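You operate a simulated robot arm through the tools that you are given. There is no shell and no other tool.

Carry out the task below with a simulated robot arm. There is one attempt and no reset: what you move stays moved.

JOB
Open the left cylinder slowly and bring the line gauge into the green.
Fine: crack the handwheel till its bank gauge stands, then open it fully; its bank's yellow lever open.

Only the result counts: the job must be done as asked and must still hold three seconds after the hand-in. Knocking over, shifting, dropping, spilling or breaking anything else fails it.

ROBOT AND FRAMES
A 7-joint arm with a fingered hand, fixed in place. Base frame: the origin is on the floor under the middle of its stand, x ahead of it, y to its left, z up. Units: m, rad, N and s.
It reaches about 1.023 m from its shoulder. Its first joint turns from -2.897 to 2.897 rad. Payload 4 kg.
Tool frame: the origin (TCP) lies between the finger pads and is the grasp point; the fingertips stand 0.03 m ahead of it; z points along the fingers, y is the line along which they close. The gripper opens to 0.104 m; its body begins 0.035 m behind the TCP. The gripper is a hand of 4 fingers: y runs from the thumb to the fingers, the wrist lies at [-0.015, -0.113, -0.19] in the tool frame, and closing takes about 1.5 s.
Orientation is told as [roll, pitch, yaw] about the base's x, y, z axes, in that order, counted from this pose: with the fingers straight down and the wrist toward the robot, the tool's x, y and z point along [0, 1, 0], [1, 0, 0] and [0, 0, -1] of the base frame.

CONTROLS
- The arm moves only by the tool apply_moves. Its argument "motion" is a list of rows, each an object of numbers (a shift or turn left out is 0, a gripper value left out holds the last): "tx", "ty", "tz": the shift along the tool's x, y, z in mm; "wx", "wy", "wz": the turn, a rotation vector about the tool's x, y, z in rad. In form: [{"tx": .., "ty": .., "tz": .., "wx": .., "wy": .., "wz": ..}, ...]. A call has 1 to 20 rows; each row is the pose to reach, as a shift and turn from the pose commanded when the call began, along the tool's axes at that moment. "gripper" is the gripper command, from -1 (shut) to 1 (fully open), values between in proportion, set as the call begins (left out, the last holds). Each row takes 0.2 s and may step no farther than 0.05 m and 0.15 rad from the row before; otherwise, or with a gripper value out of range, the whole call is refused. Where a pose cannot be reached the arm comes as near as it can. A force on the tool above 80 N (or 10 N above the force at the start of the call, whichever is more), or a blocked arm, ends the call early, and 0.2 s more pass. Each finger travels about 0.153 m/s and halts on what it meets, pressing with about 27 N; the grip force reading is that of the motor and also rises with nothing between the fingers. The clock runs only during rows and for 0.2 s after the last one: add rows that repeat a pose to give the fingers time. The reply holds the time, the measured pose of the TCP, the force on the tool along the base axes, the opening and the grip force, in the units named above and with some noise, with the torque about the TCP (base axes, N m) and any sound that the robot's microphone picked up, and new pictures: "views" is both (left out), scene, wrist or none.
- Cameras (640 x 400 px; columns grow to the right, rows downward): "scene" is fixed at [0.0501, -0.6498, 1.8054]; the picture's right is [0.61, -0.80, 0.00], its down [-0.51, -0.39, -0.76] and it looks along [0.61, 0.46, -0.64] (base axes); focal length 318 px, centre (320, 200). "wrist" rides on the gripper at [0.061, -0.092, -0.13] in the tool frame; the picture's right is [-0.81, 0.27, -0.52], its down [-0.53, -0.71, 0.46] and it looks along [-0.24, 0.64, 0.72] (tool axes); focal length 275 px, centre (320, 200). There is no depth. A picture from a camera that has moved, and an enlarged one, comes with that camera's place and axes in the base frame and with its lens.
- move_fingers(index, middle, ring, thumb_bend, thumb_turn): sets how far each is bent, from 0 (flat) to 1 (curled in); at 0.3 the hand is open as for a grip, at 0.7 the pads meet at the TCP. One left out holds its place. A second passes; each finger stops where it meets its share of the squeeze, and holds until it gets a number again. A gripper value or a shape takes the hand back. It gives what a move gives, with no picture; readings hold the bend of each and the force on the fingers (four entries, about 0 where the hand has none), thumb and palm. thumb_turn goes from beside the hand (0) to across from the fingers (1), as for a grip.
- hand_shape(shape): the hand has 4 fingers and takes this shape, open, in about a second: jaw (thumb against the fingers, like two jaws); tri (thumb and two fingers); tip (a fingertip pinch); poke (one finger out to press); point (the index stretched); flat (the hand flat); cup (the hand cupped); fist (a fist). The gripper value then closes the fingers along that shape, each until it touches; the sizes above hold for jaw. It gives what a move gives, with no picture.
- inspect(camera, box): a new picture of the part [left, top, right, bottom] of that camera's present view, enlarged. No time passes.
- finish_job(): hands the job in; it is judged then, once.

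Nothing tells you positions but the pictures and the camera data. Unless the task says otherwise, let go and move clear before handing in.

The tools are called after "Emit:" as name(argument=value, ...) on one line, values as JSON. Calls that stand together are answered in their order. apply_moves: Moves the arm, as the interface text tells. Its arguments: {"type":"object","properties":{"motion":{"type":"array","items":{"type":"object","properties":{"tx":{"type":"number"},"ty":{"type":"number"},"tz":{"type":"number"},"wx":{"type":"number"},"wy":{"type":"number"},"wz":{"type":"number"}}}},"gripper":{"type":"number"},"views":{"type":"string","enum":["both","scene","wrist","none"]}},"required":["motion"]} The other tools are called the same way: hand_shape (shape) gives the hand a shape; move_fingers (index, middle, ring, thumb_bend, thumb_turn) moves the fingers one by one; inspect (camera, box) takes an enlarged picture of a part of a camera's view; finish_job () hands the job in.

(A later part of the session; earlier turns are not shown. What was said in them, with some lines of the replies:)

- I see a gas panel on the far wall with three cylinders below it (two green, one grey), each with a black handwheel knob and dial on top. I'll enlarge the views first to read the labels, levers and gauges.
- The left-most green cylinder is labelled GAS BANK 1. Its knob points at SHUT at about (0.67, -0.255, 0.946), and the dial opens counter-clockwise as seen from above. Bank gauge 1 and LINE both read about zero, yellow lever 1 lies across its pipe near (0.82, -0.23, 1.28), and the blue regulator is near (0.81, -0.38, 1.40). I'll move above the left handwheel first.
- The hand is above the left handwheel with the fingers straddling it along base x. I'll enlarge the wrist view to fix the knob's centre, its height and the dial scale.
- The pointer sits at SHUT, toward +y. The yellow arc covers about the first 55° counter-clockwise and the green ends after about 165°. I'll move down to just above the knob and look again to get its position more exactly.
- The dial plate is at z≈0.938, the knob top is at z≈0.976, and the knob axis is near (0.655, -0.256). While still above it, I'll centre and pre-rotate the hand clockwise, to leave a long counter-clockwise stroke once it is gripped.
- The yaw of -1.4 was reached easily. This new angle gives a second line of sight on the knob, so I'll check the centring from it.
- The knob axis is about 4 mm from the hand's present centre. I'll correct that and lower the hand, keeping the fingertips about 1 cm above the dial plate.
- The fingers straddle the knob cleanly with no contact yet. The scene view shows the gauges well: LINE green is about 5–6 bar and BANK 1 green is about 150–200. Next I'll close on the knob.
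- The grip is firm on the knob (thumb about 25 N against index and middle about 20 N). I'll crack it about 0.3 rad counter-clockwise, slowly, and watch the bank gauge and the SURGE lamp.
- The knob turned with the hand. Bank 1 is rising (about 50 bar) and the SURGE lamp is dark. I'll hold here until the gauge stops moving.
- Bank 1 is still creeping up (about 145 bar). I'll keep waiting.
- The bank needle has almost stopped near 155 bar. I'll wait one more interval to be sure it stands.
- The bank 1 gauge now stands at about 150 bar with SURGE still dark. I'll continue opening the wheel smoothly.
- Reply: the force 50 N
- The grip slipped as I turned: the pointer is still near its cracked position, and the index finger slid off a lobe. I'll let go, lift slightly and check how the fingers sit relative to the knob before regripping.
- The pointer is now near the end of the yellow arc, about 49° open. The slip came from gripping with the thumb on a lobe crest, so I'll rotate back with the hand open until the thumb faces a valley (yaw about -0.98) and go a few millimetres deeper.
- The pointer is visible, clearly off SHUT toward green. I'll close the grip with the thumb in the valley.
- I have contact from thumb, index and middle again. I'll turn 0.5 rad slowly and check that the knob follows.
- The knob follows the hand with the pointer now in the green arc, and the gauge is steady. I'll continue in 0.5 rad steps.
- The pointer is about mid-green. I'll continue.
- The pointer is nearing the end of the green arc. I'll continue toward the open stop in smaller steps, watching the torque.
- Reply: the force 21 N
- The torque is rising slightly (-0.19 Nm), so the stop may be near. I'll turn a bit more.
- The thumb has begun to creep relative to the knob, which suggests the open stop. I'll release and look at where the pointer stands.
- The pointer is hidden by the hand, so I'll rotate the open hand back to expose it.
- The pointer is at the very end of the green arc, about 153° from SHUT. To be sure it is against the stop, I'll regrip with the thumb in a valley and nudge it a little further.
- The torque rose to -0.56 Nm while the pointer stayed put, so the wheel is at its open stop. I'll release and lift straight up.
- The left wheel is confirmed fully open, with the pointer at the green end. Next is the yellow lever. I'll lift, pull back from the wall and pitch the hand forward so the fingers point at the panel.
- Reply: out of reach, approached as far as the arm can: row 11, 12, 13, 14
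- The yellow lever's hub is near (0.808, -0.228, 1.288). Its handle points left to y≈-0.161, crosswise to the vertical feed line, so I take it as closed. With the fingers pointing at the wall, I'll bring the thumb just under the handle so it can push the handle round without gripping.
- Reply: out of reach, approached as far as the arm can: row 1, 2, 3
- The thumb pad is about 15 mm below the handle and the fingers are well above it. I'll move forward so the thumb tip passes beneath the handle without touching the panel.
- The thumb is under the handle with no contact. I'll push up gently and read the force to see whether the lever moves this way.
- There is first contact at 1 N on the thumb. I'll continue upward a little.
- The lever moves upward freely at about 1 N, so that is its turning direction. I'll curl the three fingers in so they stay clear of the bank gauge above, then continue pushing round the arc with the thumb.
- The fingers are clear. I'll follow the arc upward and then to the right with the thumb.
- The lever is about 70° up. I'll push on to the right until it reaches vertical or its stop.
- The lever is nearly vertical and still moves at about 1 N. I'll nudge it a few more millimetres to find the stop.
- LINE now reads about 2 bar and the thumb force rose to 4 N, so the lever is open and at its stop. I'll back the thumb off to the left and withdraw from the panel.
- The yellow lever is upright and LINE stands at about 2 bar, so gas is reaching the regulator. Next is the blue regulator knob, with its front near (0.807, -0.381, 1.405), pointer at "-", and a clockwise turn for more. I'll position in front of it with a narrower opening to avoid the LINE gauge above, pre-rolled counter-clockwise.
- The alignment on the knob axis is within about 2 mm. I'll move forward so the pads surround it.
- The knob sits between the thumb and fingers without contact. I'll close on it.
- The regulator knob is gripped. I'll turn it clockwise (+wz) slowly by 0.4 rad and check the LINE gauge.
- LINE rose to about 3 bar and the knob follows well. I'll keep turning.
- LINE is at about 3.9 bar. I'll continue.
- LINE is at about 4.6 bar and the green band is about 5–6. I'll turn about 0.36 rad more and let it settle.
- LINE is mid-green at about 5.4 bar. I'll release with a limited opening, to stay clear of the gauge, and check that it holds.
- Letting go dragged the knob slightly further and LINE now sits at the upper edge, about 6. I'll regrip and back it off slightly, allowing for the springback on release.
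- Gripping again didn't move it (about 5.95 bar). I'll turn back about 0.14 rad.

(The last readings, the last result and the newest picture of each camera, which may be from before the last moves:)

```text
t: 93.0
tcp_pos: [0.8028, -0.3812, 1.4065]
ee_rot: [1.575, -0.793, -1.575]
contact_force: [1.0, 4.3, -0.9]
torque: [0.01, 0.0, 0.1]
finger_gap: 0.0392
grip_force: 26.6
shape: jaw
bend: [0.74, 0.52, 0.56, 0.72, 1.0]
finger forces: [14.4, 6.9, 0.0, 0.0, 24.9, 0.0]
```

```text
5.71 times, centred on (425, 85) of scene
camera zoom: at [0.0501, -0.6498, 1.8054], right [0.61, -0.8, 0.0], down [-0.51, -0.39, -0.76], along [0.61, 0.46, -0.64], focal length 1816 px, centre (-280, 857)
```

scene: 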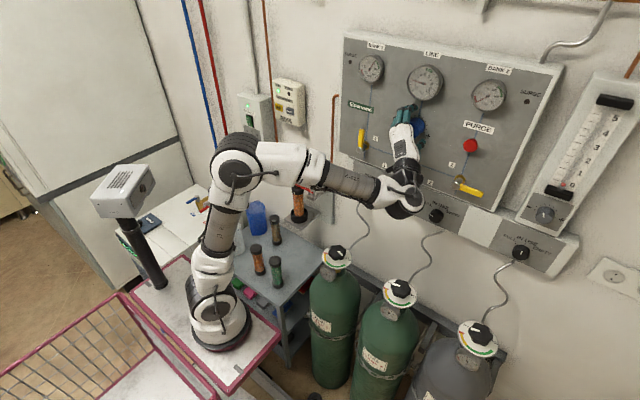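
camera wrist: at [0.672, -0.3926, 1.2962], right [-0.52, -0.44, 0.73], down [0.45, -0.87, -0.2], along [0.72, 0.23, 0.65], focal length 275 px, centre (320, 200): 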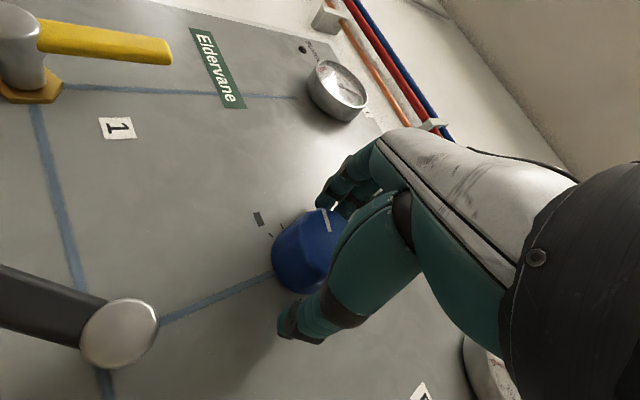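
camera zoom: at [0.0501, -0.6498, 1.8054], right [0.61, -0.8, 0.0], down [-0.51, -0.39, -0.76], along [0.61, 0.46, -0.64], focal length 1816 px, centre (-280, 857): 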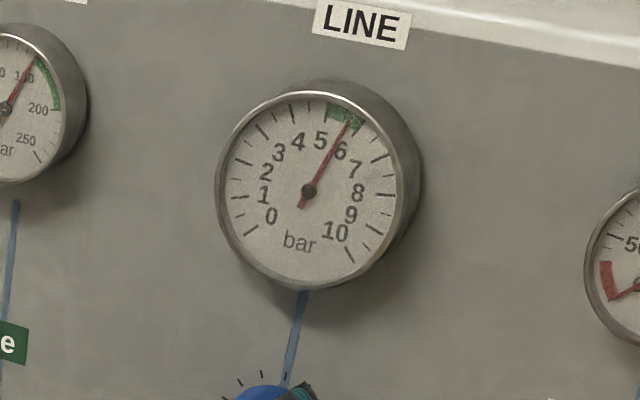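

LINE is at about 5.65 bar. I'll back off a touch more, then release.

Emit:
apply_moves(motion=[{"wz": -0.03}, {"wz": -0.06}, {"wz": -0.08}, {"wz": -0.08}, {"wz": -0.08}, {"wz": -0.08}], views="none")

Emit:
inspect(camera="scene", box=[380, 50, 470, 120])

Emit:
apply_moves(motion=[{"tx": 0}, {"tx": 0}, {"tx": 0}, {"tx": 0}, {"tx": 0}, {"tx": 0}], gripper=0.4, views="none")

Emit:
inspect(camera="scene", box=[380, 50, 470, 120])

```text
t: 94.4
tcp_pos: [0.8024, -0.3811, 1.4068]
ee_rot: [1.576, -0.874, -1.573]
contact_force: [-0.4, 4.6, -2.1]
torque: [0.01, 0.07, 0.11]
finger_gap: 0.0391
grip_force: 26.8
shape: jaw
bend: [0.74, 0.53, 0.56, 0.72, 1.0]
finger forces: [13.5, 6.6, 0.1, 0.0, 25.8, 0.0]
```

```text
5.71 times, centred on (425, 85) of scene
camera zoom: at [0.0501, -0.6498, 1.8054], right [0.61, -0.8, 0.0], down [-0.51, -0.39, -0.76], along [0.61, 0.46, -0.64], focal length 1816 px, centre (-280, 857)
```

zoom: 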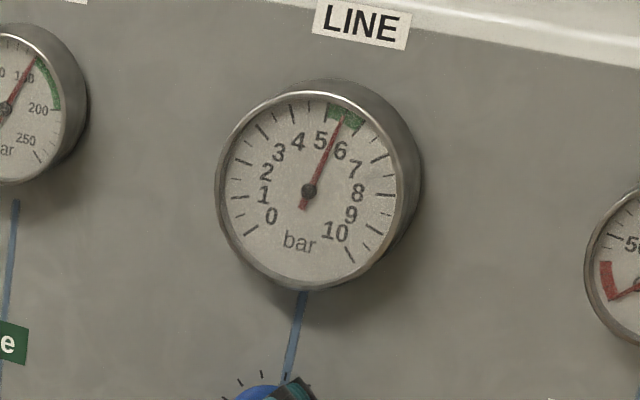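

```text
t: 95.8
tcp_pos: [0.8028, -0.3826, 1.4072]
ee_rot: [1.574, -0.873, -1.575]
contact_force: [-0.2, -0.2, -0.4]
torque: [-0.02, 0.02, 0.0]
finger_gap: 0.0726
grip_force: 0.1
shape: jaw
bend: [0.27, 0.37, 0.34, 0.58, 0.99]
finger forces: [0.0, 0.0, 0.1, 0.1, 0.1, 0.0]
```

```text
5.71 times, centred on (425, 85) of scene
camera zoom: at [0.0501, -0.6498, 1.8054], right [0.61, -0.8, 0.0], down [-0.51, -0.39, -0.76], along [0.61, 0.46, -0.64], focal length 1816 px, centre (-280, 857)
```

zoom: 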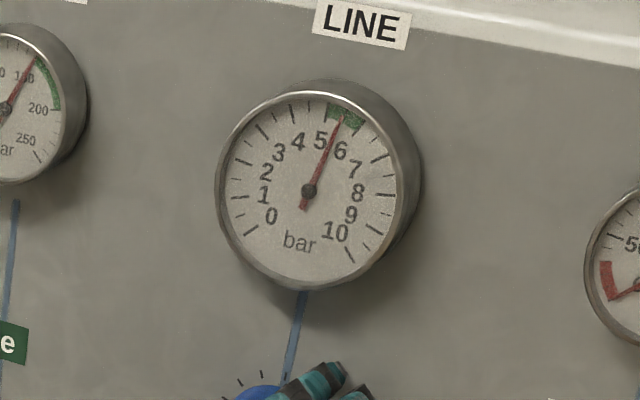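

LINE stays at about 5.45 bar after release, mid-green. I'll withdraw straight back from the panel and check everything.

Emit:
apply_moves(motion=[{"tz": -10}, {"tz": -25}, {"tz": -45}, {"tz": -70}, {"tz": -100}, {"tz": -130}, {"tz": -150}, {"tz": -150}])

Emit:
inspect(camera="scene", box=[335, 30, 535, 155])

Emit:
inspect(camera="scene", box=[380, 50, 470, 120])

Emit:
inspect(camera="scene", box=[290, 220, 530, 380])

```text
t: 97.6
tcp_pos: [0.6529, -0.3801, 1.4052]
ee_rot: [1.576, -0.872, -1.574]
contact_force: [0.8, -0.5, -0.4]
torque: [0.03, 0.01, 0.0]
finger_gap: 0.0727
grip_force: 0.0
shape: jaw
bend: [0.27, 0.37, 0.34, 0.58, 0.99]
finger forces: [0.0, 0.1, 0.1, 0.1, 0.1, 0.0]
camera wrist: at [0.5211, -0.273, 1.3746], right [-0.52, -0.8, -0.31], down [0.46, 0.05, -0.89], along [0.72, -0.6, 0.34], focal length 275 px, centre (320, 200)
```

scene: 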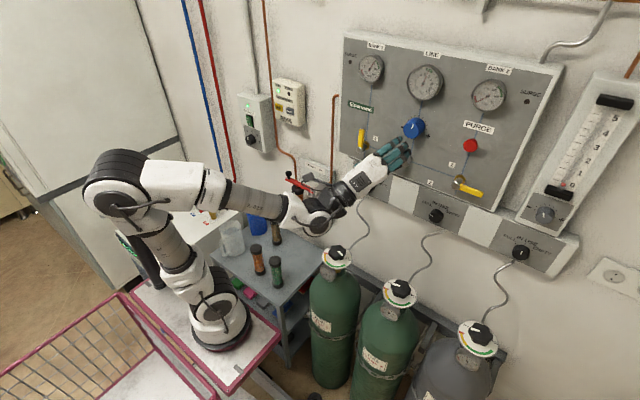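
wrist: 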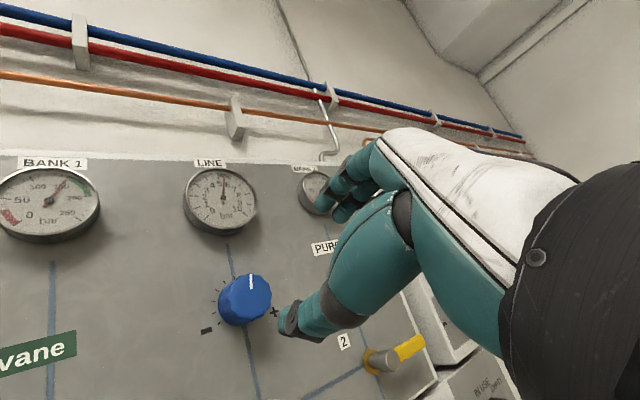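

```text
3.20 times, centred on (435, 92) of scene
camera zoom: at [0.0501, -0.6498, 1.8054], right [0.61, -0.8, 0.0], down [-0.51, -0.39, -0.76], along [0.61, 0.46, -0.64], focal length 1017 px, centre (-48, 544)
```

zoom: 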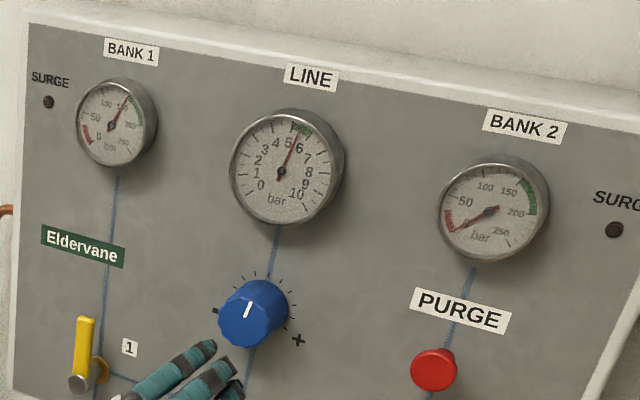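

```text
5.71 times, centred on (425, 85) of scene
camera zoom: at [0.0501, -0.6498, 1.8054], right [0.61, -0.8, 0.0], down [-0.51, -0.39, -0.76], along [0.61, 0.46, -0.64], focal length 1816 px, centre (-280, 857)
```

zoom: 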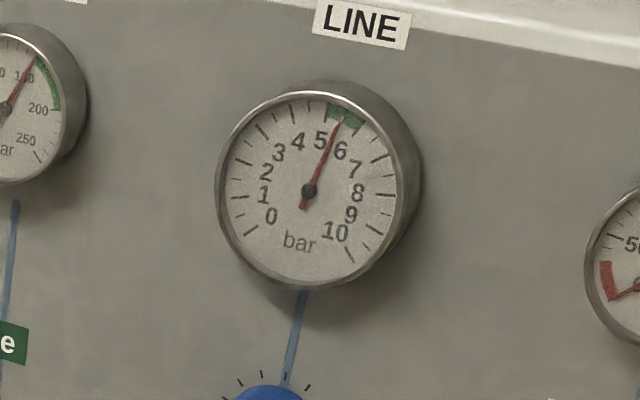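

```text
2.50 times, centred on (410, 300) of scene
camera zoom: at [0.0501, -0.6498, 1.8054], right [0.61, -0.8, 0.0], down [-0.51, -0.39, -0.76], along [0.61, 0.46, -0.64], focal length 794 px, centre (95, -50)
```

zoom: 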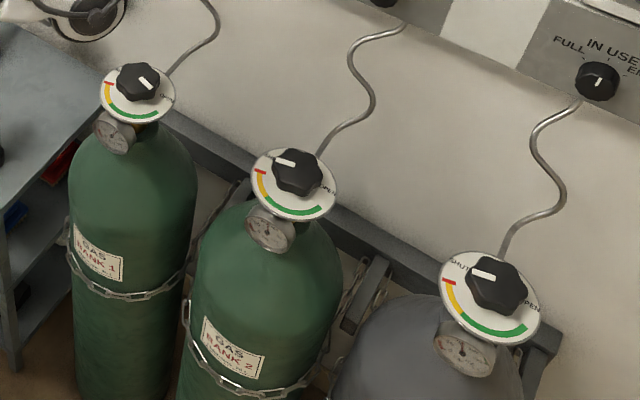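

The wheel is fully open, yellow lever 1 is upright, LINE is mid-green and both SURGE lamps are dark. I'll wait a few seconds to confirm it stays stable and check that the rest of the panel is untouched.

Emit:
apply_moves(motion=[{"tz": -15}, {"tz": -30}, {"tz": -30}, {"tz": -30}, {"tz": -30}, {"tz": -30}, {"tz": -30}, {"tz": -30}, {"tz": -30}, {"tz": -30}, {"tz": -30}, {"tz": -30}, {"tz": -30}, {"tz": -30}, {"tz": -30}, {"tz": -30}, {"tz": -30}, {"tz": -30}])

Emit:
inspect(camera="scene", box=[335, 30, 535, 155])

Emit:
inspect(camera="scene", box=[330, 110, 530, 235])

Emit:
inspect(camera="scene", box=[380, 50, 470, 120])

```text
t: 101.4
tcp_pos: [0.6224, -0.3803, 1.4071]
ee_rot: [1.574, -0.871, -1.573]
contact_force: [0.0, -0.5, 0.1]
torque: [0.0, -0.06, -0.01]
finger_gap: 0.0727
grip_force: 0.0
shape: jaw
bend: [0.27, 0.37, 0.34, 0.58, 0.99]
finger forces: [0.0, 0.0, 0.0, 0.0, 0.0, 0.1]
camera wrist: at [0.4905, -0.2734, 1.3747], right [-0.52, -0.8, -0.31], down [0.46, 0.05, -0.89], along [0.72, -0.6, 0.34], focal length 275 px, centre (320, 200)
```

scene: 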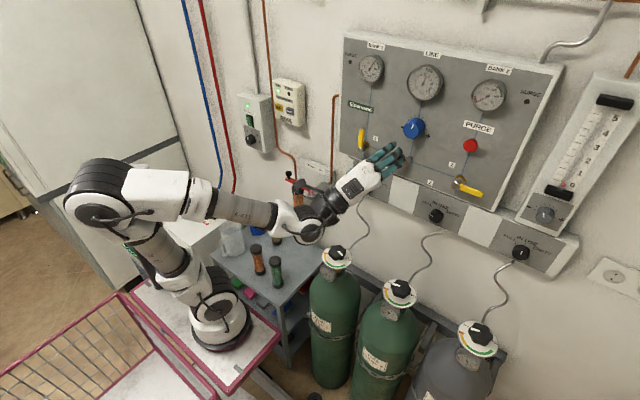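
wrist: 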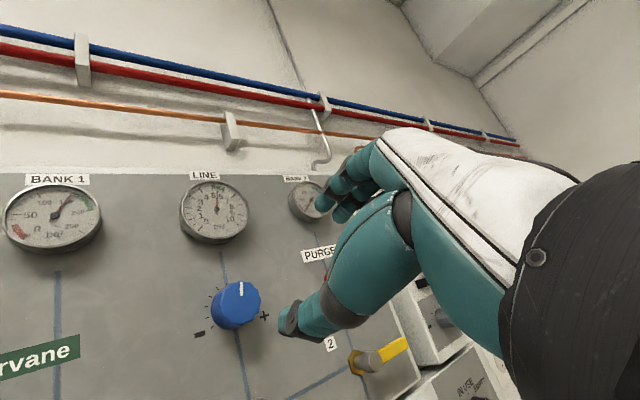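

```text
3.20 times, centred on (435, 92) of scene
camera zoom: at [0.0501, -0.6498, 1.8054], right [0.61, -0.8, 0.0], down [-0.51, -0.39, -0.76], along [0.61, 0.46, -0.64], focal length 1017 px, centre (-48, 544)
```

zoom: 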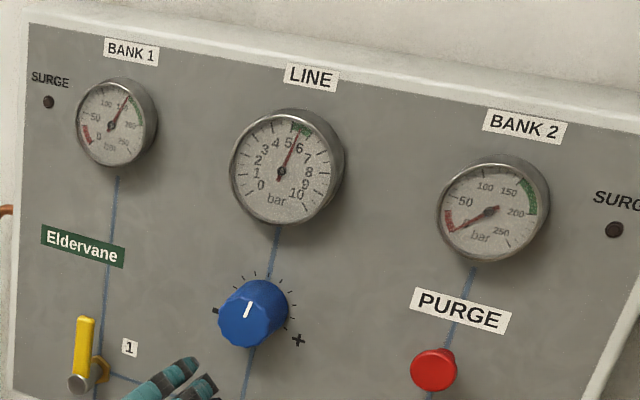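

```text
3.20 times, centred on (430, 172) of scene
camera zoom: at [0.0501, -0.6498, 1.8054], right [0.61, -0.8, 0.0], down [-0.51, -0.39, -0.76], along [0.61, 0.46, -0.64], focal length 1017 px, centre (-32, 288)
```

zoom: 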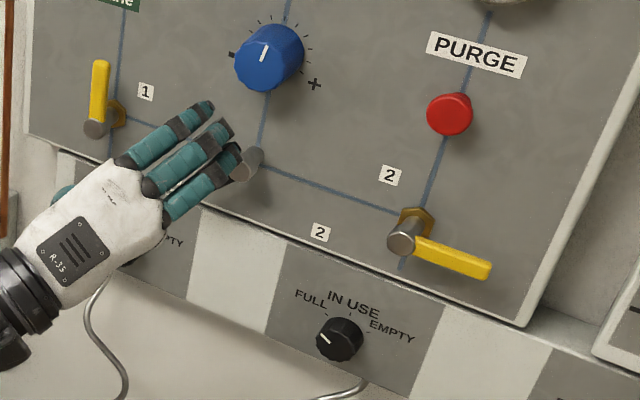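

```text
5.71 times, centred on (425, 85) of scene
camera zoom: at [0.0501, -0.6498, 1.8054], right [0.61, -0.8, 0.0], down [-0.51, -0.39, -0.76], along [0.61, 0.46, -0.64], focal length 1816 px, centre (-280, 857)
```

zoom: 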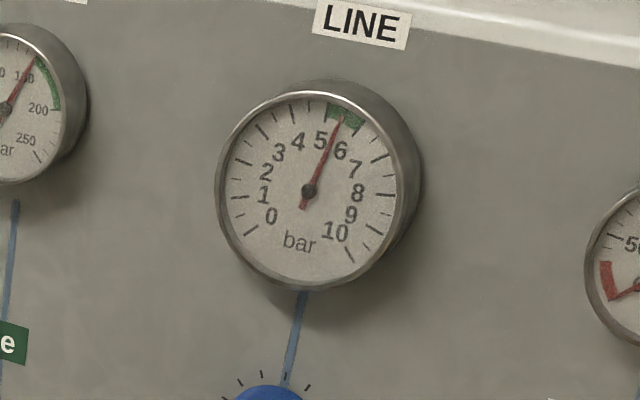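

LINE has held mid-green at about 5.45 bar for several seconds. The bank 1 gauge is steady, the left wheel is fully open and its yellow lever is upright. The hand has let go and is clear of the panel, so I'm handing in the job.

Emit:
finish_job()

```text
The job is handed in.
```

The left cylinder (GAS BANK 1) is open, and the line gauge sits mid-green at about 5.45 bar. It held there for several seconds before I handed the job in.

- **Handwheel:** I cracked it about 0.3 rad and waited roughly 15 s until the bank 1 gauge stood at about 150 bar. I then opened it to its stop. One grip slipped partway through the turn, and I regripped to finish. The SURGE lamp was dark each time I checked.
- **Yellow lever 1:** It turned from crosswise to upright and reached its stop. The line gauge rose to about 2 bar as it opened.
- **Regulator:** I turned the blue knob up. Letting go nudged it to the top edge of the green (about 6 bar), so I regripped, backed it off to mid-green and released cleanly.

Bank 2, its lever and the PURGE button were not touched. I did not touch the black changeover lever either, but the hand was blocking my view of it in the last picture.
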